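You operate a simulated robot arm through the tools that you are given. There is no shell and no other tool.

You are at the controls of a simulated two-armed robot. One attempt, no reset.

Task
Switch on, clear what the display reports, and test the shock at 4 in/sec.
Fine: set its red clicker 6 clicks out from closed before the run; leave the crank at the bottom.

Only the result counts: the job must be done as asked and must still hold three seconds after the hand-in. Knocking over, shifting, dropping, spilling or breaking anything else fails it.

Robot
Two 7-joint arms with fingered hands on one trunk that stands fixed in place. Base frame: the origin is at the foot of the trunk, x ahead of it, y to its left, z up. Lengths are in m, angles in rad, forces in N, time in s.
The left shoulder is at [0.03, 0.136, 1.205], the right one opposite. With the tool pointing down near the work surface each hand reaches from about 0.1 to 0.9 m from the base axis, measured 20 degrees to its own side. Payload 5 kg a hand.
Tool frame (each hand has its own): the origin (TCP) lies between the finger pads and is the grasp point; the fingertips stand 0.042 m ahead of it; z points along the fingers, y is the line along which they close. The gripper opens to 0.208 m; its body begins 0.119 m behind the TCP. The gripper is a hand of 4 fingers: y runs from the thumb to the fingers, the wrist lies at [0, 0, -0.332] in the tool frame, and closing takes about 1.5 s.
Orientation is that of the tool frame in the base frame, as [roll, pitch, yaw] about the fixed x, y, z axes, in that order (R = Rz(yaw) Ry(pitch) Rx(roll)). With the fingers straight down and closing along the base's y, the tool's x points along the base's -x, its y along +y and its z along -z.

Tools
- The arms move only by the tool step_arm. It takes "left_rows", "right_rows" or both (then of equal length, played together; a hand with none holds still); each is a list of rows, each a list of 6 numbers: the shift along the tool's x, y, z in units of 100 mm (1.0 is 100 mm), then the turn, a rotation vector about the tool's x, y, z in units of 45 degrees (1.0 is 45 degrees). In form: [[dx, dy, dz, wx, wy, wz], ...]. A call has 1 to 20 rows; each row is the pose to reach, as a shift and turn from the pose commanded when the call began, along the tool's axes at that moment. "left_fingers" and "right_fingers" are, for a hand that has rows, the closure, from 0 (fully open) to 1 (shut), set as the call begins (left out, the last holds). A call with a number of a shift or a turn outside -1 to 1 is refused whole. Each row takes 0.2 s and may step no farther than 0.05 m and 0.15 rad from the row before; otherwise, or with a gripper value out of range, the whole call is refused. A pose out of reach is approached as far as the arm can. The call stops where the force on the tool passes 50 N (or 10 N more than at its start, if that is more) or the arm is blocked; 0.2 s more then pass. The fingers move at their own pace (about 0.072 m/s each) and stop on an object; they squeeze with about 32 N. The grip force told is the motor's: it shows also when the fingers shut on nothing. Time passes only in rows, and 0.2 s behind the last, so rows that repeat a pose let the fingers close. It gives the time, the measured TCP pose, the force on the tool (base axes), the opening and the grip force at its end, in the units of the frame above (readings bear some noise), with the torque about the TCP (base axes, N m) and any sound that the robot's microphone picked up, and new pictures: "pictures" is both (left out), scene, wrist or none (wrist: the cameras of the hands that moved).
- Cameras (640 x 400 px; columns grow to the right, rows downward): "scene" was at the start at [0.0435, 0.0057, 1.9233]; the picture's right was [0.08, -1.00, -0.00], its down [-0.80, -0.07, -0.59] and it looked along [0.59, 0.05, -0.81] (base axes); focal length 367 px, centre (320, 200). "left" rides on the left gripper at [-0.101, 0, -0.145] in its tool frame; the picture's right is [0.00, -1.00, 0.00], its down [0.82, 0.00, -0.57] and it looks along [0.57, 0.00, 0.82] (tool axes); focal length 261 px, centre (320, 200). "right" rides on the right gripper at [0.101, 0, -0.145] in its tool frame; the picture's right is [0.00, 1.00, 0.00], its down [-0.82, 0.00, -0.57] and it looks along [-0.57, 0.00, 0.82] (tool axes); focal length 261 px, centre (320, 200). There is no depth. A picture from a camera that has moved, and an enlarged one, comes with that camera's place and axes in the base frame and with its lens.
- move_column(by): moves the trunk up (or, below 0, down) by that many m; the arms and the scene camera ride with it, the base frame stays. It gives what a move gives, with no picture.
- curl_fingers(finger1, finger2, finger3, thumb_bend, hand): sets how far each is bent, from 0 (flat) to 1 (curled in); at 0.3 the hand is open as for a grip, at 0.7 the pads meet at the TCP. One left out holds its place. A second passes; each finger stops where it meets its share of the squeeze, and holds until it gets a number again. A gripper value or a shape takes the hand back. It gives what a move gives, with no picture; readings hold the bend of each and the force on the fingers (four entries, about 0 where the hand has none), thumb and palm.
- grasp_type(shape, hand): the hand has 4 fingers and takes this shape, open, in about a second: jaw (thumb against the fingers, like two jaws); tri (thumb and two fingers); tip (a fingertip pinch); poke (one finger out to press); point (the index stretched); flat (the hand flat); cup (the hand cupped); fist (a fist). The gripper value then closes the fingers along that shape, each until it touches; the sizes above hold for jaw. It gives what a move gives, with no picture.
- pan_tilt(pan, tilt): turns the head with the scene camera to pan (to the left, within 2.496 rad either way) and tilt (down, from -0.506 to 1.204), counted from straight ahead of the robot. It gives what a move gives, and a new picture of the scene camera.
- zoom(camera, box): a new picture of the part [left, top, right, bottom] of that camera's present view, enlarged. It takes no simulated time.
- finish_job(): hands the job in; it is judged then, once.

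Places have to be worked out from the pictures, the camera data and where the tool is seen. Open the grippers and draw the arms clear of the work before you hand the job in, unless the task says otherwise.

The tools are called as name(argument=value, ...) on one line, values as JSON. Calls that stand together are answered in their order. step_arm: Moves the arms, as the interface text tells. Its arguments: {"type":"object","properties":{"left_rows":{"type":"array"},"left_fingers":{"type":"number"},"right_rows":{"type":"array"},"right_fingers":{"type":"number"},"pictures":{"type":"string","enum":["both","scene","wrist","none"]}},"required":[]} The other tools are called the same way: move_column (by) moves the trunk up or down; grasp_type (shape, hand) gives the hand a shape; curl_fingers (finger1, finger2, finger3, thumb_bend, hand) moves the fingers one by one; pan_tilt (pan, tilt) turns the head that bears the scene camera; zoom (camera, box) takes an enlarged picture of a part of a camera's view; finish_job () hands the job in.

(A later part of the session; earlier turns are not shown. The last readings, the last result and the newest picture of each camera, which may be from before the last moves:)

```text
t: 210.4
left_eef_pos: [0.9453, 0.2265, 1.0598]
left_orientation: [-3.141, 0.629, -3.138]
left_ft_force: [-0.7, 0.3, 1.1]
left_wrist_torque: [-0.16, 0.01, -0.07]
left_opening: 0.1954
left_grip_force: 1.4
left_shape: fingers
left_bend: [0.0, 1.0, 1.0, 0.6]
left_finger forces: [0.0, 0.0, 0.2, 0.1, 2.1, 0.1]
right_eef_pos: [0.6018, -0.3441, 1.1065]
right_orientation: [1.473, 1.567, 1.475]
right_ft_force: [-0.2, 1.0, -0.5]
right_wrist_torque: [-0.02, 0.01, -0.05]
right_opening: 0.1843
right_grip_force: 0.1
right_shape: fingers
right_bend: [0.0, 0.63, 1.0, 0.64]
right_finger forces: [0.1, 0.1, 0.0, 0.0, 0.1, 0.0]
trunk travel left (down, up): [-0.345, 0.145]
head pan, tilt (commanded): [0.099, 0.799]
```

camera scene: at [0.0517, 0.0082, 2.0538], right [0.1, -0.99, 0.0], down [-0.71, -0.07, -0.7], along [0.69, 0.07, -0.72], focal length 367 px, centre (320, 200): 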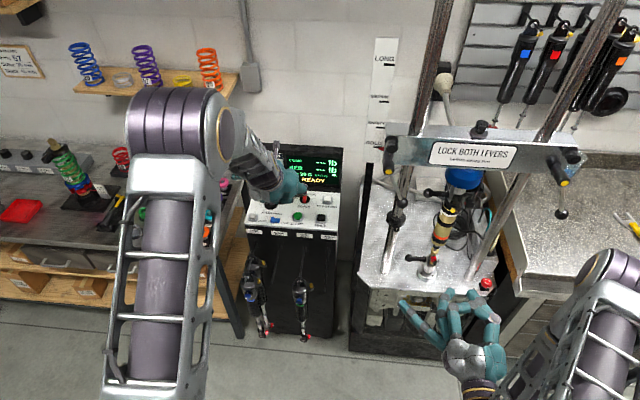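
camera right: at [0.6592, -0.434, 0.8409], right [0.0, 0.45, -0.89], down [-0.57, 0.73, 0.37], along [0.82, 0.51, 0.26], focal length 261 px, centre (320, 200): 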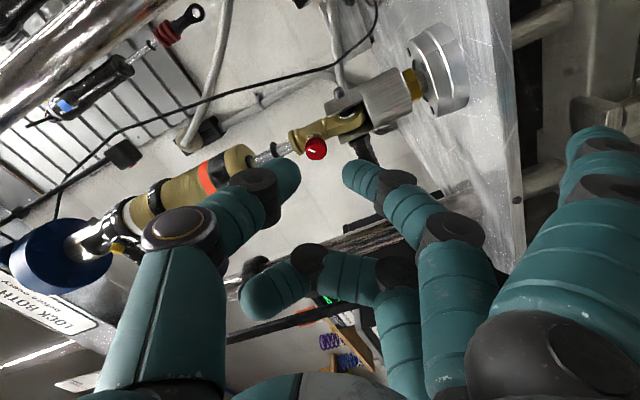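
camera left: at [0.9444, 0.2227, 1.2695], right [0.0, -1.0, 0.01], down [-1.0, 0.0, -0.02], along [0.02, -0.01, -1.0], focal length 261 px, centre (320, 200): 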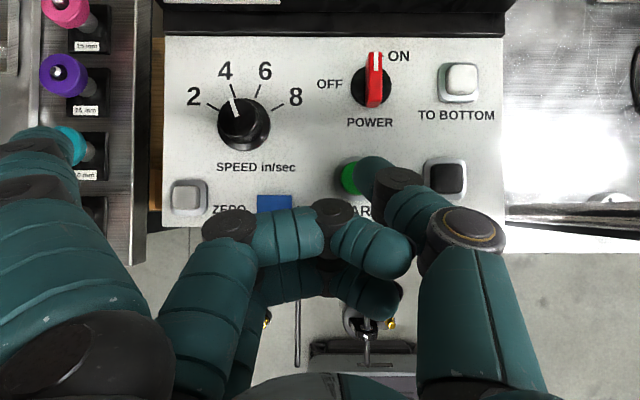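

Thumb has touched START (2.1 N). Press ~5 mm further, then look at the display.

step_arm(left_rows=[[0.018, 0, 0.024, 0, 0, 0], [0.035, 0, 0.048, 0, 0, 0]], pictures="both")

zoom(camera="scene", box=[240, 140, 350, 240])

```text
t: 211.0
left_eef_pos: [0.9457, 0.2269, 1.056]
left_orientation: [-3.138, 0.633, -3.14]
left_ft_force: [-2.2, -1.7, 15.2]
left_wrist_torque: [-0.76, -0.24, -0.07]
left_opening: 0.1949
left_grip_force: 7.9
left_shape: fingers
left_bend: [0.0, 1.0, 1.0, 0.6]
left_finger forces: [0.0, 0.0, 0.0, 0.0, 15.9, 0.1]
right_eef_pos: [0.5999, -0.3451, 1.1072]
right_orientation: [1.306, 1.565, 1.308]
right_ft_force: [-0.3, -0.4, -0.7]
right_wrist_torque: [0.0, 0.02, -0.06]
right_opening: 0.1841
right_grip_force: 0.0
right_shape: fingers
right_bend: [0.0, 0.63, 1.0, 0.64]
right_finger forces: [0.0, 0.1, 0.0, 0.0, 0.0, 0.1]
trunk travel left (down, up): [-0.345, 0.145]
head pan, tilt (commanded): [0.099, 0.799]
heard: click
camera scene: at [0.0487, 0.0072, 2.0541], right [0.1, -1.0, 0.0], down [-0.71, -0.07, -0.7], along [0.69, 0.07, -0.72], focal length 367 px, centre (320, 200)
camera left: at [0.9428, 0.2267, 1.2328], right [0.0, -1.0, 0.01], down [-1.0, 0.0, -0.02], along [0.02, 0.0, -1.0], focal length 261 px, centre (320, 200)
```

scene: 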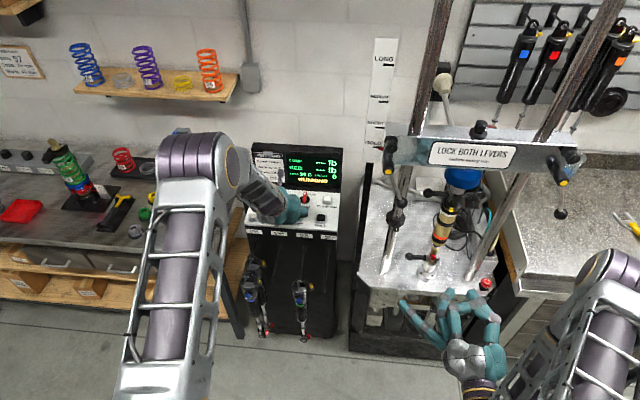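
left: 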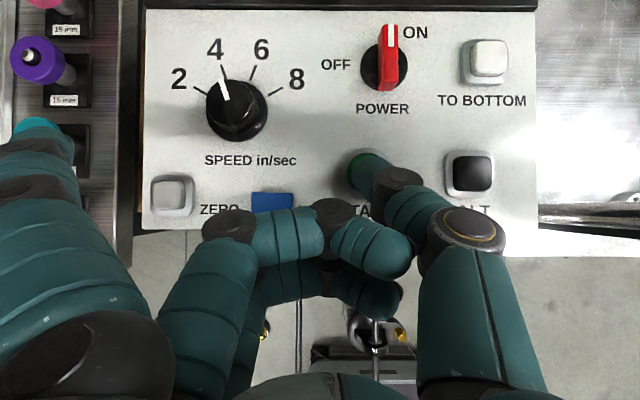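

```text
4.00 times, centred on (295, 190) of scene
camera zoom: at [0.0487, 0.0072, 2.0541], right [0.1, -1.0, 0.0], down [-0.71, -0.07, -0.7], along [0.69, 0.07, -0.72], focal length 1468 px, centre (420, 240)
```

zoom: 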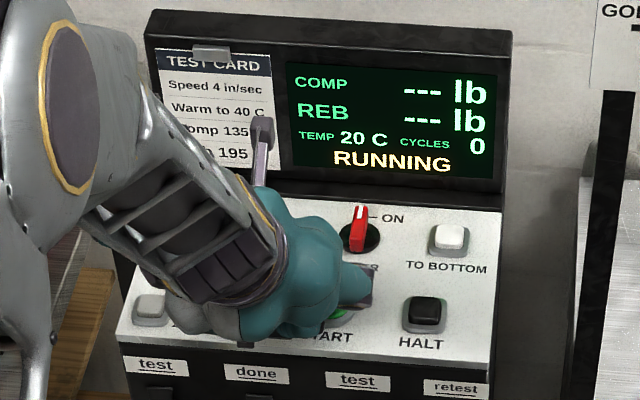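

"heard: click" and the display says RUNNING. I'll lift the thumb off START and watch the run.

step_arm(left_rows=[[-0.1, 0, -0.14, 0, 0, 0], [-0.24, 0, -0.32, 0, 0, 0], [-0.3, 0, -0.45, 0, 0, 0]], pictures="scene")

zoom(camera="scene", box=[240, 140, 350, 240])

zoom(camera="scene", box=[350, 100, 520, 320])

```text
t: 211.8
left_eef_pos: [0.9418, 0.2291, 1.1064]
left_orientation: [-3.139, 0.63, -3.138]
left_ft_force: [-0.8, -0.1, -0.6]
left_wrist_torque: [0.0, -0.11, 0.02]
left_opening: 0.1953
left_grip_force: 0.1
left_shape: fingers
left_bend: [0.0, 1.0, 1.0, 0.6]
left_finger forces: [0.0, 0.1, 0.0, 0.0, 0.0, 0.0]
right_eef_pos: [0.6018, -0.3451, 1.1059]
right_orientation: [1.426, 1.566, 1.427]
right_ft_force: [-1.2, 0.1, -0.1]
right_wrist_torque: [0.0, -0.04, 0.0]
right_opening: 0.1846
right_grip_force: 0.1
right_shape: fingers
right_bend: [0.0, 0.63, 1.0, 0.64]
right_finger forces: [0.1, 0.0, 0.1, 0.1, 0.0, 0.0]
trunk travel left (down, up): [-0.345, 0.145]
head pan, tilt (commanded): [0.099, 0.799]
camera scene: at [0.0504, 0.008, 2.0539], right [0.1, -1.0, 0.0], down [-0.71, -0.07, -0.7], along [0.69, 0.07, -0.72], focal length 367 px, centre (320, 200)
```

scene: 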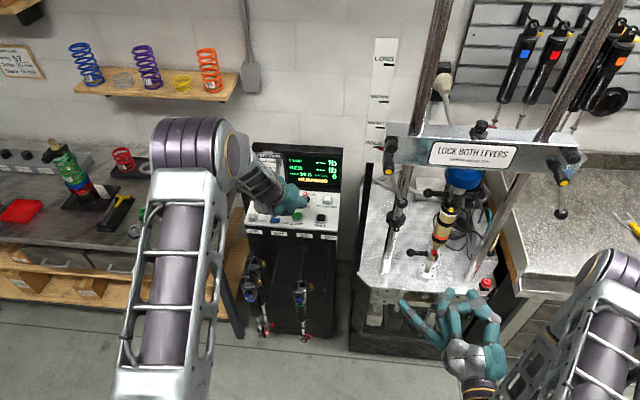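

```text
4.00 times, centred on (295, 190) of scene
camera zoom: at [0.0504, 0.008, 2.0539], right [0.1, -1.0, 0.0], down [-0.71, -0.07, -0.7], along [0.69, 0.07, -0.72], focal length 1468 px, centre (420, 240)
```

zoom: 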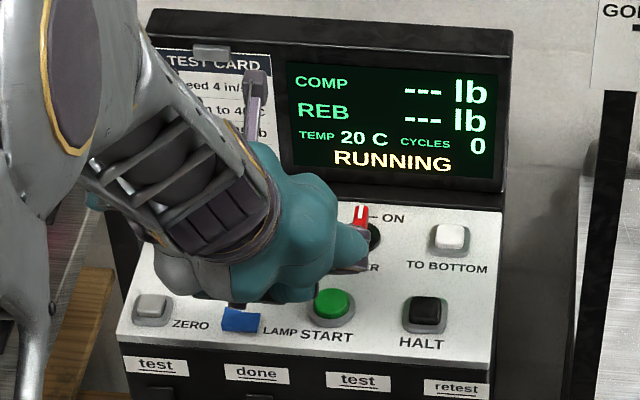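

```text
1.82 times, centred on (435, 210) of scene
camera zoom: at [0.0504, 0.008, 2.0539], right [0.1, -1.0, 0.0], down [-0.71, -0.07, -0.7], along [0.69, 0.07, -0.72], focal length 667 px, centre (111, 182)
```

zoom: 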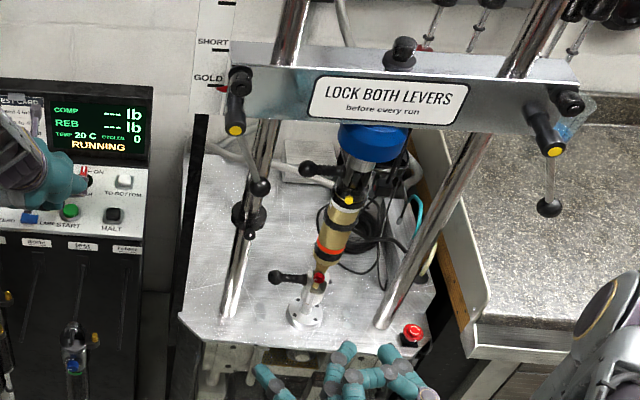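

The machine is cycling. I'll wait a few seconds and read the display.

step_arm(left_rows=[[0, 0, 0, 0, 0, 0], [0, 0, 0, 0, 0, 0], [0, 0, 0, 0, 0, 0], [0, 0, 0, 0, 0, 0], [0, 0, 0, 0, 0, 0], [0, 0, 0, 0, 0, 0], [0, 0, 0, 0, 0, 0], [0, 0, 0, 0, 0, 0], [0, 0, 0, 0, 0, 0], [0, 0, 0, 0, 0, 0]], pictures="none")

zoom(camera="scene", box=[240, 140, 350, 240])

zoom(camera="scene", box=[350, 100, 520, 320])

```text
t: 214.0
left_eef_pos: [0.9422, 0.2284, 1.1065]
left_orientation: [-3.14, 0.631, 3.141]
left_ft_force: [-0.6, 0.1, 0.5]
left_wrist_torque: [-0.01, -0.01, -0.02]
left_opening: 0.1952
left_grip_force: 0.1
left_shape: fingers
left_bend: [0.0, 1.0, 1.0, 0.6]
left_finger forces: [0.0, 0.0, 0.0, 0.1, 0.0, 0.0]
right_eef_pos: [0.6009, -0.3447, 1.1069]
right_orientation: [1.452, 1.565, 1.451]
right_ft_force: [0.6, 0.3, -0.3]
right_wrist_torque: [-0.06, 0.0, -0.01]
right_opening: 0.1843
right_grip_force: 0.1
right_shape: fingers
right_bend: [0.0, 0.63, 1.0, 0.64]
right_finger forces: [0.0, 0.1, 0.0, 0.0, 0.1, 0.0]
trunk travel left (down, up): [-0.345, 0.145]
head pan, tilt (commanded): [0.099, 0.799]
```

```text
4.00 times, centred on (295, 190) of scene
camera zoom: at [0.0506, 0.0077, 2.0539], right [0.1, -1.0, 0.0], down [-0.71, -0.07, -0.7], along [0.69, 0.07, -0.72], focal length 1468 px, centre (420, 240)
```

zoom: 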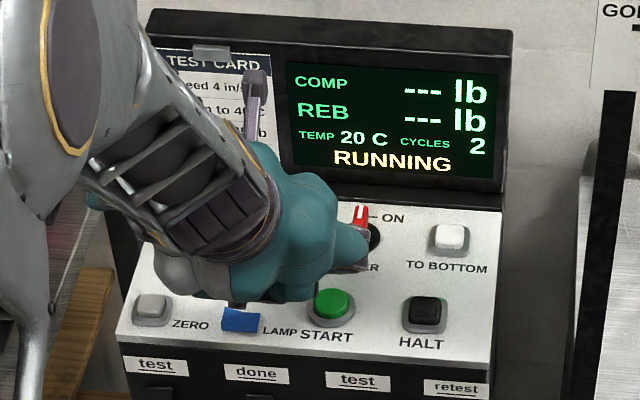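

```text
1.82 times, centred on (435, 210) of scene
camera zoom: at [0.0506, 0.0077, 2.0539], right [0.1, -1.0, 0.0], down [-0.71, -0.07, -0.7], along [0.69, 0.07, -0.72], focal length 667 px, centre (111, 182)
```

zoom: 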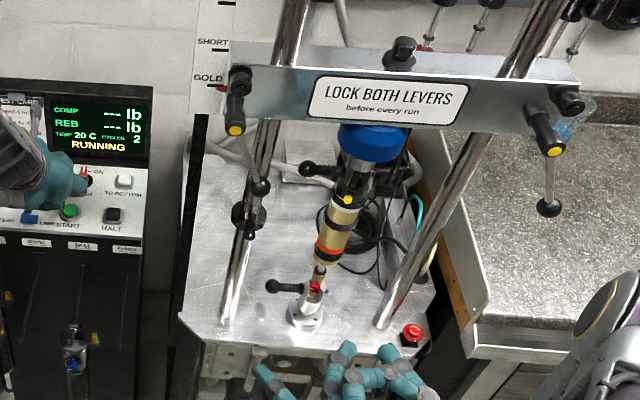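

Cycles counting (2). Keep waiting and checking.

step_arm(left_rows=[[0, 0, 0, 0, 0, 0], [0, 0, 0, 0, 0, 0], [0, 0, 0, 0, 0, 0], [0, 0, 0, 0, 0, 0], [0, 0, 0, 0, 0, 0], [0, 0, 0, 0, 0, 0], [0, 0, 0, 0, 0, 0], [0, 0, 0, 0, 0, 0], [0, 0, 0, 0, 0, 0], [0, 0, 0, 0, 0, 0], [0, 0, 0, 0, 0, 0], [0, 0, 0, 0, 0, 0], [0, 0, 0, 0, 0, 0], [0, 0, 0, 0, 0, 0], [0, 0, 0, 0, 0, 0]], pictures="none")

zoom(camera="scene", box=[240, 140, 350, 240])

```text
t: 217.2
left_eef_pos: [0.9422, 0.2284, 1.1059]
left_orientation: [-3.14, 0.631, -3.141]
left_ft_force: [1.0, 0.5, 0.0]
left_wrist_torque: [0.03, -0.01, 0.01]
left_opening: 0.1955
left_grip_force: 0.0
left_shape: fingers
left_bend: [0.0, 1.0, 1.0, 0.6]
left_finger forces: [0.0, 0.0, 0.0, 0.0, 0.0, 0.0]
right_eef_pos: [0.6016, -0.3446, 1.1062]
right_orientation: [1.458, 1.567, 1.459]
right_ft_force: [-0.2, -0.8, 0.2]
right_wrist_torque: [0.02, 0.04, -0.04]
right_opening: 0.1845
right_grip_force: 0.2
right_shape: fingers
right_bend: [0.0, 0.63, 1.0, 0.64]
right_finger forces: [0.1, 0.0, 0.1, 0.0, 0.0, 0.0]
trunk travel left (down, up): [-0.345, 0.145]
head pan, tilt (commanded): [0.099, 0.799]
```

```text
4.00 times, centred on (295, 190) of scene
camera zoom: at [0.0506, 0.0077, 2.0539], right [0.1, -1.0, 0.0], down [-0.71, -0.07, -0.7], along [0.69, 0.07, -0.72], focal length 1468 px, centre (420, 240)
```

zoom: 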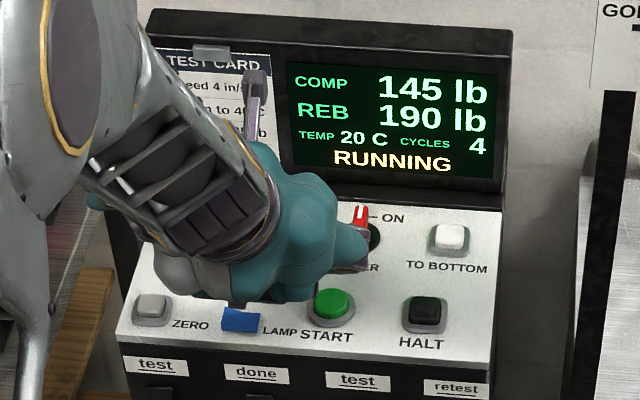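

Readings appear: COMP 145, REB 190 lb at 4 cycles, still RUNNING at 20 °C. Keep watching.

step_arm(left_rows=[[0, 0, 0, 0, 0, 0], [0, 0, 0, 0, 0, 0], [0, 0, 0, 0, 0, 0], [0, 0, 0, 0, 0, 0], [0, 0, 0, 0, 0, 0], [0, 0, 0, 0, 0, 0], [0, 0, 0, 0, 0, 0], [0, 0, 0, 0, 0, 0], [0, 0, 0, 0, 0, 0], [0, 0, 0, 0, 0, 0], [0, 0, 0, 0, 0, 0], [0, 0, 0, 0, 0, 0], [0, 0, 0, 0, 0, 0], [0, 0, 0, 0, 0, 0], [0, 0, 0, 0, 0, 0], [0, 0, 0, 0, 0, 0], [0, 0, 0, 0, 0, 0], [0, 0, 0, 0, 0, 0], [0, 0, 0, 0, 0, 0], [0, 0, 0, 0, 0, 0]], pictures="none")

zoom(camera="scene", box=[240, 140, 350, 240])

```text
t: 221.4
left_eef_pos: [0.9434, 0.2279, 1.1073]
left_orientation: [-3.139, 0.631, -3.14]
left_ft_force: [0.2, 0.5, 0.0]
left_wrist_torque: [-0.03, 0.04, -0.01]
left_opening: 0.1952
left_grip_force: 0.0
left_shape: fingers
left_bend: [0.0, 1.0, 1.0, 0.6]
left_finger forces: [0.0, 0.0, 0.0, 0.0, 0.0, 0.0]
right_eef_pos: [0.6024, -0.344, 1.1061]
right_orientation: [1.455, 1.566, 1.458]
right_ft_force: [0.7, 0.5, 0.2]
right_wrist_torque: [0.01, -0.02, 0.0]
right_opening: 0.1842
right_grip_force: 0.1
right_shape: fingers
right_bend: [0.0, 0.63, 1.0, 0.64]
right_finger forces: [0.0, 0.1, 0.1, 0.0, 0.1, 0.0]
trunk travel left (down, up): [-0.345, 0.145]
head pan, tilt (commanded): [0.099, 0.799]
```

```text
4.00 times, centred on (295, 190) of scene
camera zoom: at [0.0506, 0.0077, 2.0539], right [0.1, -1.0, 0.0], down [-0.71, -0.07, -0.7], along [0.69, 0.07, -0.72], focal length 1468 px, centre (420, 240)
```

zoom: 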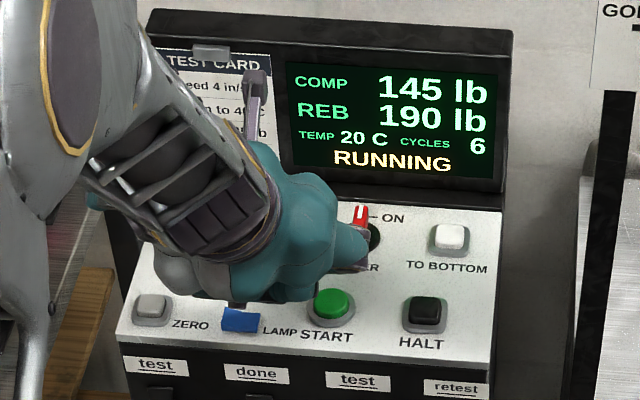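

Steady 145/190 at 6 cycles. I'll keep waiting for the run to finish.

step_arm(left_rows=[[0, 0, 0, 0, 0, 0], [0, 0, 0, 0, 0, 0], [0, 0, 0, 0, 0, 0], [0, 0, 0, 0, 0, 0], [0, 0, 0, 0, 0, 0], [0, 0, 0, 0, 0, 0], [0, 0, 0, 0, 0, 0], [0, 0, 0, 0, 0, 0], [0, 0, 0, 0, 0, 0], [0, 0, 0, 0, 0, 0], [0, 0, 0, 0, 0, 0], [0, 0, 0, 0, 0, 0], [0, 0, 0, 0, 0, 0], [0, 0, 0, 0, 0, 0], [0, 0, 0, 0, 0, 0], [0, 0, 0, 0, 0, 0], [0, 0, 0, 0, 0, 0], [0, 0, 0, 0, 0, 0], [0, 0, 0, 0, 0, 0], [0, 0, 0, 0, 0, 0]], pictures="none")

zoom(camera="scene", box=[240, 140, 350, 240])

zoom(camera="scene", box=[350, 100, 520, 320])

```text
t: 225.6
left_eef_pos: [0.9425, 0.2292, 1.1058]
left_orientation: [3.141, 0.629, -3.139]
left_ft_force: [0.1, -0.4, -0.2]
left_wrist_torque: [-0.03, 0.02, -0.04]
left_opening: 0.1952
left_grip_force: 0.1
left_shape: fingers
left_bend: [0.0, 1.0, 1.0, 0.6]
left_finger forces: [0.0, 0.0, 0.0, 0.0, 0.1, 0.0]
right_eef_pos: [0.6025, -0.3446, 1.1072]
right_orientation: [1.451, 1.568, 1.452]
right_ft_force: [0.2, -0.7, -0.3]
right_wrist_torque: [0.05, -0.02, 0.0]
right_opening: 0.1842
right_grip_force: 0.0
right_shape: fingers
right_bend: [0.0, 0.63, 1.0, 0.64]
right_finger forces: [0.0, 0.1, 0.0, 0.0, 0.0, 0.0]
trunk travel left (down, up): [-0.345, 0.145]
head pan, tilt (commanded): [0.099, 0.799]
```

```text
4.00 times, centred on (295, 190) of scene
camera zoom: at [0.0506, 0.0077, 2.0539], right [0.1, -1.0, 0.0], down [-0.71, -0.07, -0.7], along [0.69, 0.07, -0.72], focal length 1468 px, centre (420, 240)
```

zoom: 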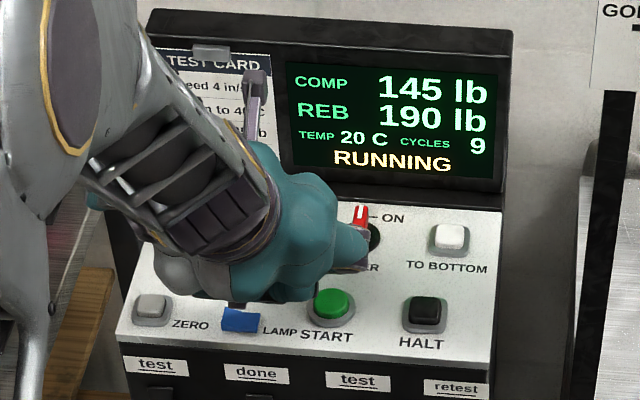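

```text
1.82 times, centred on (435, 210) of scene
camera zoom: at [0.0506, 0.0077, 2.0539], right [0.1, -1.0, 0.0], down [-0.71, -0.07, -0.7], along [0.69, 0.07, -0.72], focal length 667 px, centre (111, 182)
```

zoom: 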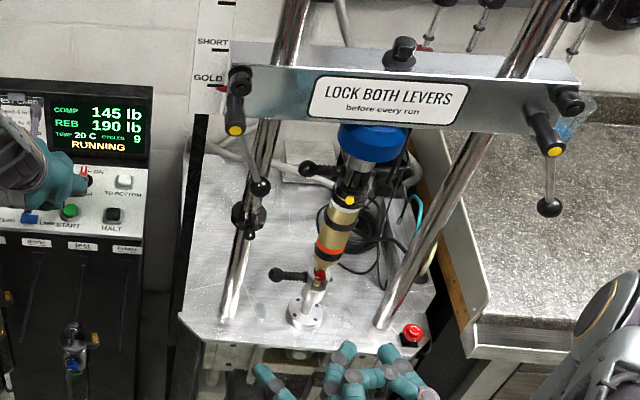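

Cycle 9. While it runs, let me look for what "LAMP" switches (a warming lamp?) near the shock.

zoom(camera="scene", box=[400, 60, 500, 160])

zoom(camera="scene", box=[400, 150, 500, 280])

step_arm(left_rows=[[0, 0, 0, 0, 0, 0], [0, 0, 0, 0, 0, 0], [0, 0, 0, 0, 0, 0], [0, 0, 0, 0, 0, 0], [0, 0, 0, 0, 0, 0], [0, 0, 0, 0, 0, 0], [0, 0, 0, 0, 0, 0], [0, 0, 0, 0, 0, 0], [0, 0, 0, 0, 0, 0], [0, 0, 0, 0, 0, 0], [0, 0, 0, 0, 0, 0], [0, 0, 0, 0, 0, 0], [0, 0, 0, 0, 0, 0], [0, 0, 0, 0, 0, 0], [0, 0, 0, 0, 0, 0], [0, 0, 0, 0, 0, 0], [0, 0, 0, 0, 0, 0], [0, 0, 0, 0, 0, 0], [0, 0, 0, 0, 0, 0], [0, 0, 0, 0, 0, 0]], pictures="none")

zoom(camera="scene", box=[240, 140, 350, 240])

```text
4.00 times, centred on (450, 110) of scene
camera zoom: at [0.0506, 0.0077, 2.0539], right [0.1, -1.0, 0.0], down [-0.71, -0.07, -0.7], along [0.69, 0.07, -0.72], focal length 1468 px, centre (-200, 560)
```

zoom: 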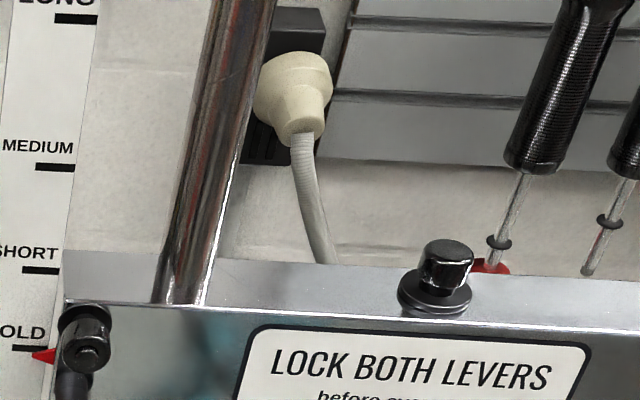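

```text
3.08 times, centred on (450, 215) of scene
camera zoom: at [0.0506, 0.0077, 2.0539], right [0.1, -1.0, 0.0], down [-0.71, -0.07, -0.7], along [0.69, 0.07, -0.72], focal length 1129 px, centre (-80, 154)
```

zoom: 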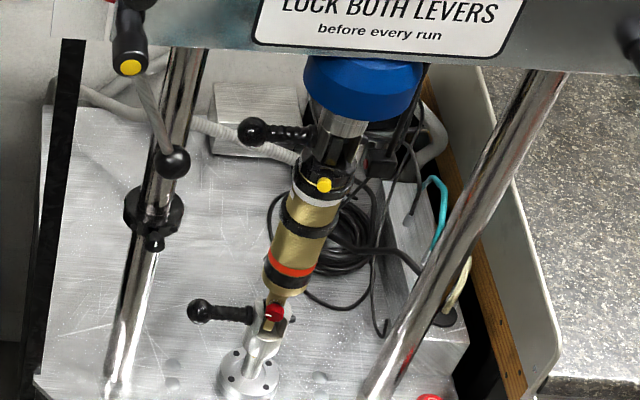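

```text
t: 229.8
left_eef_pos: [0.9425, 0.2291, 1.1073]
left_orientation: [-3.14, 0.63, -3.141]
left_ft_force: [-0.1, -0.3, 0.6]
left_wrist_torque: [0.0, 0.0, -0.01]
left_opening: 0.1952
left_grip_force: 0.0
left_shape: fingers
left_bend: [0.0, 1.0, 1.0, 0.6]
left_finger forces: [0.1, 0.1, 0.0, 0.0, 0.1, 0.0]
right_eef_pos: [0.6015, -0.3457, 1.1058]
right_orientation: [1.446, 1.566, 1.45]
right_ft_force: [-0.7, -0.4, -0.1]
right_wrist_torque: [0.04, 0.01, 0.0]
right_opening: 0.1845
right_grip_force: 0.1
right_shape: fingers
right_bend: [0.0, 0.63, 1.0, 0.64]
right_finger forces: [0.0, 0.0, 0.1, 0.1, 0.0, 0.1]
trunk travel left (down, up): [-0.345, 0.145]
head pan, tilt (commanded): [0.099, 0.799]
```

```text
4.00 times, centred on (295, 190) of scene
camera zoom: at [0.0506, 0.0077, 2.0539], right [0.1, -1.0, 0.0], down [-0.71, -0.07, -0.7], along [0.69, 0.07, -0.72], focal length 1468 px, centre (420, 240)
```

zoom: 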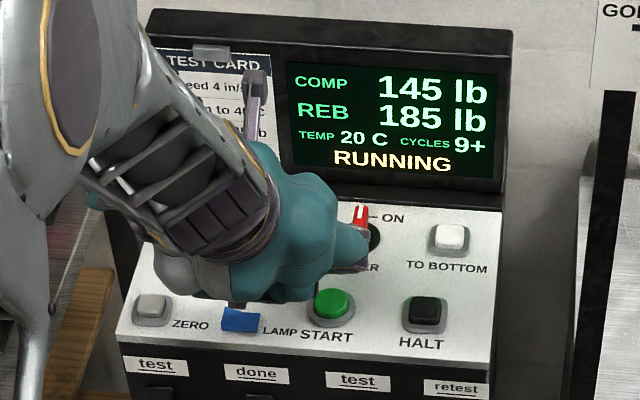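

Cycles now read "9+", readings 145/185 — it keeps running. The card says "Warm to 40 C", so I'll watch how the temperature develops.

step_arm(left_rows=[[0, 0, 0, 0, 0, 0], [0, 0, 0, 0, 0, 0], [0, 0, 0, 0, 0, 0], [0, 0, 0, 0, 0, 0], [0, 0, 0, 0, 0, 0], [0, 0, 0, 0, 0, 0], [0, 0, 0, 0, 0, 0], [0, 0, 0, 0, 0, 0], [0, 0, 0, 0, 0, 0], [0, 0, 0, 0, 0, 0], [0, 0, 0, 0, 0, 0], [0, 0, 0, 0, 0, 0], [0, 0, 0, 0, 0, 0], [0, 0, 0, 0, 0, 0], [0, 0, 0, 0, 0, 0], [0, 0, 0, 0, 0, 0], [0, 0, 0, 0, 0, 0], [0, 0, 0, 0, 0, 0], [0, 0, 0, 0, 0, 0], [0, 0, 0, 0, 0, 0]], pictures="none")

step_arm(left_rows=[[0, 0, 0, 0, 0, 0], [0, 0, 0, 0, 0, 0], [0, 0, 0, 0, 0, 0], [0, 0, 0, 0, 0, 0], [0, 0, 0, 0, 0, 0], [0, 0, 0, 0, 0, 0], [0, 0, 0, 0, 0, 0], [0, 0, 0, 0, 0, 0], [0, 0, 0, 0, 0, 0], [0, 0, 0, 0, 0, 0], [0, 0, 0, 0, 0, 0], [0, 0, 0, 0, 0, 0], [0, 0, 0, 0, 0, 0], [0, 0, 0, 0, 0, 0], [0, 0, 0, 0, 0, 0], [0, 0, 0, 0, 0, 0], [0, 0, 0, 0, 0, 0], [0, 0, 0, 0, 0, 0], [0, 0, 0, 0, 0, 0], [0, 0, 0, 0, 0, 0]], pictures="none")

zoom(camera="scene", box=[240, 140, 350, 240])

```text
t: 234.0
left_eef_pos: [0.9439, 0.2286, 1.1064]
left_orientation: [-3.14, 0.63, -3.14]
left_ft_force: [-0.5, -0.5, 0.0]
left_wrist_torque: [0.0, -0.02, 0.01]
left_opening: 0.1953
left_grip_force: 0.1
left_shape: fingers
left_bend: [0.0, 1.0, 1.0, 0.6]
left_finger forces: [0.0, 0.0, 0.0, 0.1, 0.0, 0.0]
right_eef_pos: [0.6012, -0.3446, 1.1065]
right_orientation: [1.458, 1.566, 1.456]
right_ft_force: [-0.1, -0.4, 0.4]
right_wrist_torque: [0.01, 0.01, -0.02]
right_opening: 0.1845
right_grip_force: 0.1
right_shape: fingers
right_bend: [0.0, 0.63, 1.0, 0.64]
right_finger forces: [0.0, 0.1, 0.0, 0.0, 0.0, 0.0]
trunk travel left (down, up): [-0.345, 0.145]
head pan, tilt (commanded): [0.099, 0.799]
```

```text
t: 238.2
left_eef_pos: [0.9431, 0.2276, 1.106]
left_orientation: [-3.14, 0.63, -3.14]
left_ft_force: [-0.1, -0.2, 0.5]
left_wrist_torque: [-0.01, 0.02, -0.01]
left_opening: 0.1951
left_grip_force: 0.0
left_shape: fingers
left_bend: [0.0, 1.0, 1.0, 0.6]
left_finger forces: [0.1, 0.1, 0.0, 0.0, 0.1, 0.0]
right_eef_pos: [0.6011, -0.3442, 1.1078]
right_orientation: [1.451, 1.565, 1.451]
right_ft_force: [0.1, -1.3, -1.4]
right_wrist_torque: [0.01, 0.01, -0.01]
right_opening: 0.1839
right_grip_force: 0.0
right_shape: fingers
right_bend: [0.0, 0.63, 1.0, 0.64]
right_finger forces: [0.1, 0.0, 0.1, 0.0, 0.0, 0.0]
trunk travel left (down, up): [-0.345, 0.145]
head pan, tilt (commanded): [0.099, 0.799]
```

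```text
4.00 times, centred on (295, 190) of scene
camera zoom: at [0.0506, 0.0077, 2.0539], right [0.1, -1.0, 0.0], down [-0.71, -0.07, -0.7], along [0.69, 0.07, -0.72], focal length 1468 px, centre (420, 240)
```

zoom: 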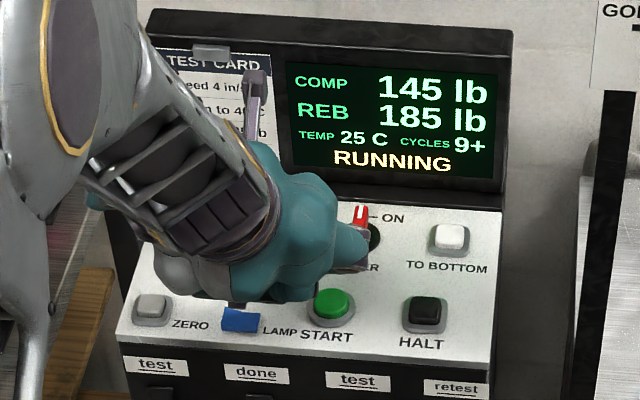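

Temperature now reads 25 °C: the shock warms as it cycles. I'll keep running toward 40 °C per the card; meanwhile I move the left thumb above HALT and open the right hand.

step_arm(left_rows=[[0, -0.3, 0, 0, 0, 0], [0, -0.6, 0, 0, 0, 0], [0, -0.93, 0, 0, 0, 0], [0, -0.93, 0, 0, 0, 0], [0, -0.93, 0, 0, 0, 0], [0, -0.93, 0, 0, 0, 0]], pictures="wrist")

grasp_type(hand="right", shape="jaw")

zoom(camera="left", box=[270, 80, 470, 210])

step_arm(left_rows=[[0, 0, 0, 0, 0, 0], [0, 0, 0, 0, 0, 0], [0, 0, 0, 0, 0, 0], [0, 0, 0, 0, 0, 0], [0, 0, 0, 0, 0, 0], [0, 0, 0, 0, 0, 0], [0, 0, 0, 0, 0, 0], [0, 0, 0, 0, 0, 0], [0, 0, 0, 0, 0, 0], [0, 0, 0, 0, 0, 0], [0, 0, 0, 0, 0, 0], [0, 0, 0, 0, 0, 0], [0, 0, 0, 0, 0, 0], [0, 0, 0, 0, 0, 0], [0, 0, 0, 0, 0, 0], [0, 0, 0, 0, 0, 0], [0, 0, 0, 0, 0, 0], [0, 0, 0, 0, 0, 0], [0, 0, 0, 0, 0, 0], [0, 0, 0, 0, 0, 0]], pictures="none")

zoom(camera="scene", box=[240, 140, 350, 240])

```text
t: 239.6
left_eef_pos: [0.941, 0.136, 1.1075]
left_orientation: [-3.141, 0.631, -3.139]
left_ft_force: [0.0, -0.2, 0.4]
left_wrist_torque: [-0.01, 0.02, 0.01]
left_opening: 0.1953
left_grip_force: 0.1
left_shape: fingers
left_bend: [0.0, 1.0, 1.0, 0.6]
left_finger forces: [0.0, 0.0, 0.1, 0.1, 0.1, 0.1]
right_eef_pos: [0.6009, -0.3439, 1.106]
right_orientation: [1.462, 1.566, 1.463]
right_ft_force: [0.0, -0.5, -0.2]
right_wrist_torque: [-0.01, 0.0, 0.03]
right_opening: 0.1843
right_grip_force: 0.1
right_shape: fingers
right_bend: [0.0, 0.63, 1.0, 0.64]
right_finger forces: [0.0, 0.0, 0.0, 0.0, 0.1, 0.0]
trunk travel left (down, up): [-0.345, 0.145]
head pan, tilt (commanded): [0.099, 0.799]
camera left: at [0.9393, 0.1359, 1.2834], right [0.0, -1.0, 0.0], down [-1.0, 0.0, -0.02], along [0.02, 0.0, -1.0], focal length 261 px, centre (320, 200)
```

left: 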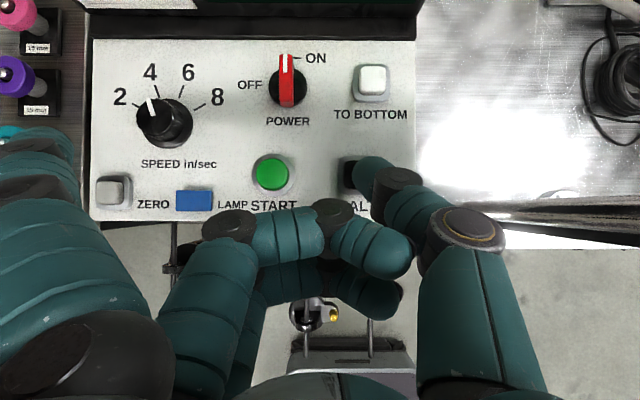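

```text
t: 240.5
left_eef_pos: [0.9404, 0.1363, 1.1065]
left_orientation: [-3.141, 0.63, -3.14]
left_ft_force: [-0.3, -0.8, 0.4]
left_wrist_torque: [-0.02, 0.01, 0.03]
left_opening: 0.1949
left_grip_force: 0.1
left_shape: fingers
left_bend: [0.0, 1.0, 1.0, 0.6]
left_finger forces: [0.0, 0.0, 0.1, 0.0, 0.1, 0.0]
right_eef_pos: [0.6009, -0.3435, 1.1062]
right_orientation: [1.462, 1.566, 1.461]
right_ft_force: [0.1, 0.4, 0.3]
right_wrist_torque: [-0.01, 0.0, -0.04]
right_opening: 0.2079
right_grip_force: 0.1
right_shape: jaw
right_bend: [0.3, 0.3, 0.3, 0.3]
right_finger forces: [0.0, 0.1, 0.1, 0.0, 0.0, 0.0]
trunk travel left (down, up): [-0.345, 0.145]
head pan, tilt (commanded): [0.099, 0.799]
```

```text
3.08 times, centred on (370, 145) of left
camera zoom: at [0.9393, 0.1362, 1.2834], right [0.0, -1.0, 0.0], down [-1.0, 0.0, -0.02], along [0.02, 0.0, -1.0], focal length 802 px, centre (166, 369)
```

zoom: 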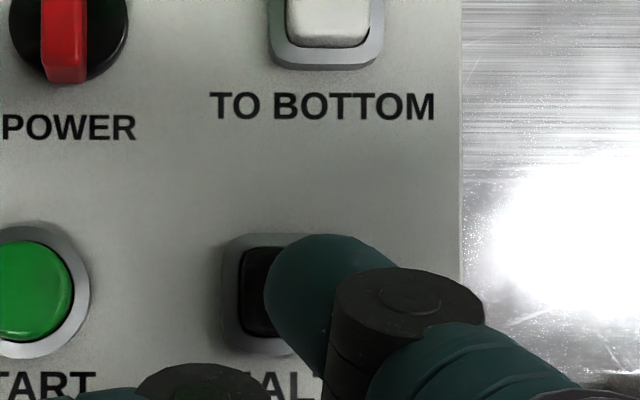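

```text
t: 244.7
left_eef_pos: [0.9411, 0.1363, 1.1051]
left_orientation: [-3.139, 0.631, -3.14]
left_ft_force: [0.2, 0.8, 0.1]
left_wrist_torque: [0.02, 0.01, 0.01]
left_opening: 0.195
left_grip_force: 0.0
left_shape: fingers
left_bend: [0.0, 1.0, 1.0, 0.6]
left_finger forces: [0.0, 0.0, 0.0, 0.0, 0.1, 0.1]
right_eef_pos: [0.6015, -0.3448, 1.1055]
right_orientation: [1.458, 1.567, 1.46]
right_ft_force: [-0.7, -0.1, 0.1]
right_wrist_torque: [-0.01, 0.03, -0.01]
right_opening: 0.208
right_grip_force: 0.1
right_shape: jaw
right_bend: [0.3, 0.3, 0.3, 0.3]
right_finger forces: [0.0, 0.0, 0.0, 0.0, 0.0, 0.0]
trunk travel left (down, up): [-0.345, 0.145]
head pan, tilt (commanded): [0.099, 0.799]
```

```text
4.00 times, centred on (295, 190) of scene
camera zoom: at [0.0506, 0.0077, 2.0539], right [0.1, -1.0, 0.0], down [-0.71, -0.07, -0.7], along [0.69, 0.07, -0.72], focal length 1468 px, centre (420, 240)
```

zoom: 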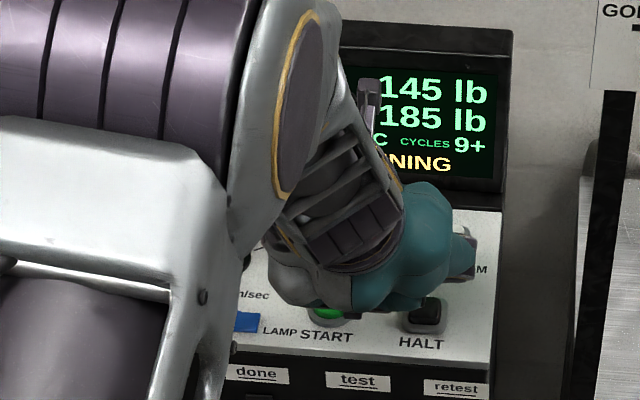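

The hand hides the temperature. I'll raise the hand a little so its own camera can read the display while waiting.

step_arm(left_rows=[[-0.1, 0, -0.28, 0, 0, 0], [-0.2, 0, -0.56, 0, 0, 0], [-0.293, 0, -0.84, 0, 0, 0], [-0.293, 0, -0.84, 0, 0, 0], [-0.293, 0, -0.84, 0, 0, 0], [-0.293, 0, -0.84, 0, 0, 0], [-0.293, 0, -0.84, 0, 0, 0], [-0.293, 0, -0.84, 0, 0, 0], [-0.293, 0, -0.84, 0, 0, 0], [-0.293, 0, -0.84, 0, 0, 0]], pictures="wrist")

zoom(camera="left", box=[120, 0, 460, 180])

```text
t: 246.9
left_eef_pos: [0.917, 0.134, 1.1912]
left_orientation: [-3.14, 0.63, -3.141]
left_ft_force: [0.6, -0.3, 0.6]
left_wrist_torque: [-0.05, -0.01, -0.01]
left_opening: 0.1951
left_grip_force: 0.0
left_shape: fingers
left_bend: [0.0, 1.0, 1.0, 0.6]
left_finger forces: [0.1, 0.0, 0.1, 0.1, 0.1, 0.1]
right_eef_pos: [0.6026, -0.3452, 1.1064]
right_orientation: [1.437, 1.566, 1.438]
right_ft_force: [0.1, 0.5, -0.2]
right_wrist_torque: [-0.01, -0.01, -0.06]
right_opening: 0.208
right_grip_force: 0.1
right_shape: jaw
right_bend: [0.3, 0.3, 0.3, 0.3]
right_finger forces: [0.1, 0.1, 0.1, 0.0, 0.0, 0.0]
trunk travel left (down, up): [-0.345, 0.145]
head pan, tilt (commanded): [0.099, 0.799]
camera left: at [0.9142, 0.1342, 1.3678], right [0.0, -1.0, 0.0], down [-1.0, 0.0, -0.02], along [0.02, 0.0, -1.0], focal length 261 px, centre (320, 200)
```

left: 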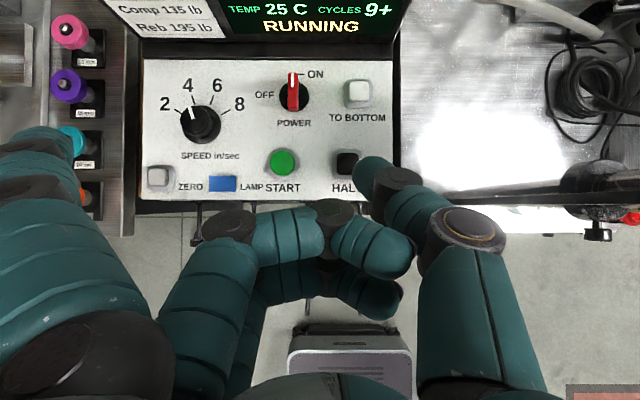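

```text
1.88 times, centred on (290, 90) of left
camera zoom: at [0.9142, 0.1342, 1.3678], right [0.0, -1.0, 0.0], down [-1.0, 0.0, -0.02], along [0.02, 0.0, -1.0], focal length 491 px, centre (376, 407)
```

zoom: 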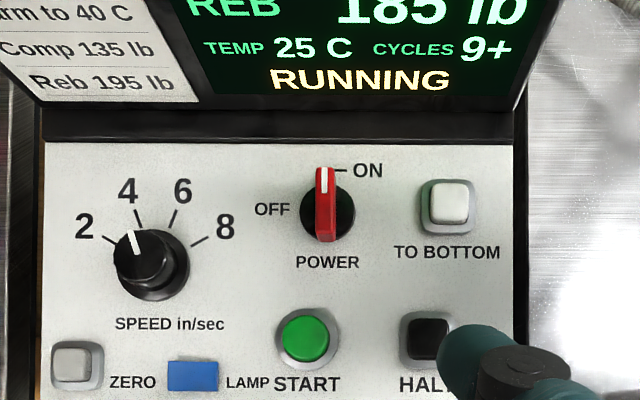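

25 °C at t=247. Keep waiting in longer blocks.

step_arm(left_rows=[[0, 0, 0, 0, 0, 0], [0, 0, 0, 0, 0, 0], [0, 0, 0, 0, 0, 0], [0, 0, 0, 0, 0, 0], [0, 0, 0, 0, 0, 0], [0, 0, 0, 0, 0, 0], [0, 0, 0, 0, 0, 0], [0, 0, 0, 0, 0, 0], [0, 0, 0, 0, 0, 0], [0, 0, 0, 0, 0, 0], [0, 0, 0, 0, 0, 0], [0, 0, 0, 0, 0, 0], [0, 0, 0, 0, 0, 0], [0, 0, 0, 0, 0, 0], [0, 0, 0, 0, 0, 0], [0, 0, 0, 0, 0, 0], [0, 0, 0, 0, 0, 0], [0, 0, 0, 0, 0, 0], [0, 0, 0, 0, 0, 0], [0, 0, 0, 0, 0, 0]], pictures="none")

step_arm(left_rows=[[0, 0, 0, 0, 0, 0], [0, 0, 0, 0, 0, 0], [0, 0, 0, 0, 0, 0], [0, 0, 0, 0, 0, 0], [0, 0, 0, 0, 0, 0], [0, 0, 0, 0, 0, 0], [0, 0, 0, 0, 0, 0], [0, 0, 0, 0, 0, 0], [0, 0, 0, 0, 0, 0], [0, 0, 0, 0, 0, 0], [0, 0, 0, 0, 0, 0], [0, 0, 0, 0, 0, 0], [0, 0, 0, 0, 0, 0], [0, 0, 0, 0, 0, 0], [0, 0, 0, 0, 0, 0], [0, 0, 0, 0, 0, 0], [0, 0, 0, 0, 0, 0], [0, 0, 0, 0, 0, 0], [0, 0, 0, 0, 0, 0], [0, 0, 0, 0, 0, 0]], pictures="none")

step_arm(left_rows=[[0, 0, 0, 0, 0, 0], [0, 0, 0, 0, 0, 0], [0, 0, 0, 0, 0, 0], [0, 0, 0, 0, 0, 0], [0, 0, 0, 0, 0, 0], [0, 0, 0, 0, 0, 0], [0, 0, 0, 0, 0, 0], [0, 0, 0, 0, 0, 0], [0, 0, 0, 0, 0, 0], [0, 0, 0, 0, 0, 0], [0, 0, 0, 0, 0, 0], [0, 0, 0, 0, 0, 0], [0, 0, 0, 0, 0, 0], [0, 0, 0, 0, 0, 0], [0, 0, 0, 0, 0, 0], [0, 0, 0, 0, 0, 0], [0, 0, 0, 0, 0, 0], [0, 0, 0, 0, 0, 0], [0, 0, 0, 0, 0, 0], [0, 0, 0, 0, 0, 0]], pictures="none")

zoom(camera="left", box=[120, 0, 460, 180])

```text
t: 251.1
left_eef_pos: [0.9171, 0.1351, 1.1912]
left_orientation: [-3.14, 0.629, -3.141]
left_ft_force: [-0.3, 0.0, 0.5]
left_wrist_torque: [-0.01, 0.02, -0.01]
left_opening: 0.1952
left_grip_force: 0.0
left_shape: fingers
left_bend: [0.0, 1.0, 1.0, 0.6]
left_finger forces: [0.0, 0.0, 0.0, 0.1, 0.0, 0.0]
right_eef_pos: [0.6021, -0.3454, 1.1059]
right_orientation: [1.453, 1.565, 1.454]
right_ft_force: [-0.4, -0.4, 0.0]
right_wrist_torque: [-0.01, 0.06, -0.03]
right_opening: 0.2077
right_grip_force: 0.0
right_shape: jaw
right_bend: [0.3, 0.3, 0.3, 0.3]
right_finger forces: [0.0, 0.0, 0.0, 0.0, 0.1, 0.0]
trunk travel left (down, up): [-0.345, 0.145]
head pan, tilt (commanded): [0.099, 0.799]
```

```text
t: 255.3
left_eef_pos: [0.9168, 0.1334, 1.1917]
left_orientation: [-3.14, 0.629, -3.142]
left_ft_force: [0.2, 0.7, 0.4]
left_wrist_torque: [-0.01, 0.01, 0.03]
left_opening: 0.1952
left_grip_force: 0.0
left_shape: fingers
left_bend: [0.0, 1.0, 1.0, 0.6]
left_finger forces: [0.0, 0.0, 0.0, 0.0, 0.1, 0.0]
right_eef_pos: [0.6012, -0.3446, 1.1071]
right_orientation: [1.455, 1.565, 1.455]
right_ft_force: [-0.3, -0.6, 0.4]
right_wrist_torque: [0.03, 0.02, -0.03]
right_opening: 0.2078
right_grip_force: 0.1
right_shape: jaw
right_bend: [0.3, 0.3, 0.3, 0.3]
right_finger forces: [0.0, 0.1, 0.1, 0.0, 0.1, 0.1]
trunk travel left (down, up): [-0.345, 0.145]
head pan, tilt (commanded): [0.099, 0.799]
```

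```text
t: 259.5
left_eef_pos: [0.9162, 0.1343, 1.1904]
left_orientation: [-3.139, 0.632, -3.141]
left_ft_force: [-0.1, 0.3, 0.5]
left_wrist_torque: [-0.02, 0.0, 0.01]
left_opening: 0.1953
left_grip_force: 0.0
left_shape: fingers
left_bend: [0.0, 1.0, 1.0, 0.6]
left_finger forces: [0.0, 0.1, 0.0, 0.0, 0.0, 0.0]
right_eef_pos: [0.6021, -0.3444, 1.1057]
right_orientation: [1.454, 1.565, 1.456]
right_ft_force: [-0.1, 0.2, 0.6]
right_wrist_torque: [0.03, 0.04, 0.01]
right_opening: 0.208
right_grip_force: 0.1
right_shape: jaw
right_bend: [0.3, 0.3, 0.3, 0.3]
right_finger forces: [0.0, 0.0, 0.1, 0.1, 0.1, 0.1]
trunk travel left (down, up): [-0.345, 0.145]
head pan, tilt (commanded): [0.099, 0.799]
```

```text
1.88 times, centred on (290, 90) of left
camera zoom: at [0.9143, 0.1342, 1.3677], right [0.0, -1.0, 0.0], down [-1.0, 0.0, -0.02], along [0.02, 0.0, -1.0], focal length 491 px, centre (376, 407)
```

zoom: 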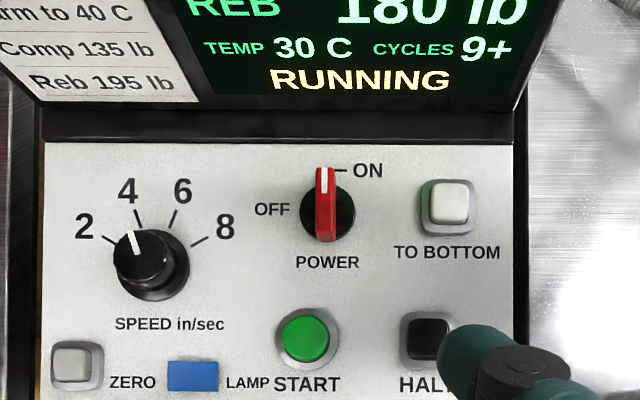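

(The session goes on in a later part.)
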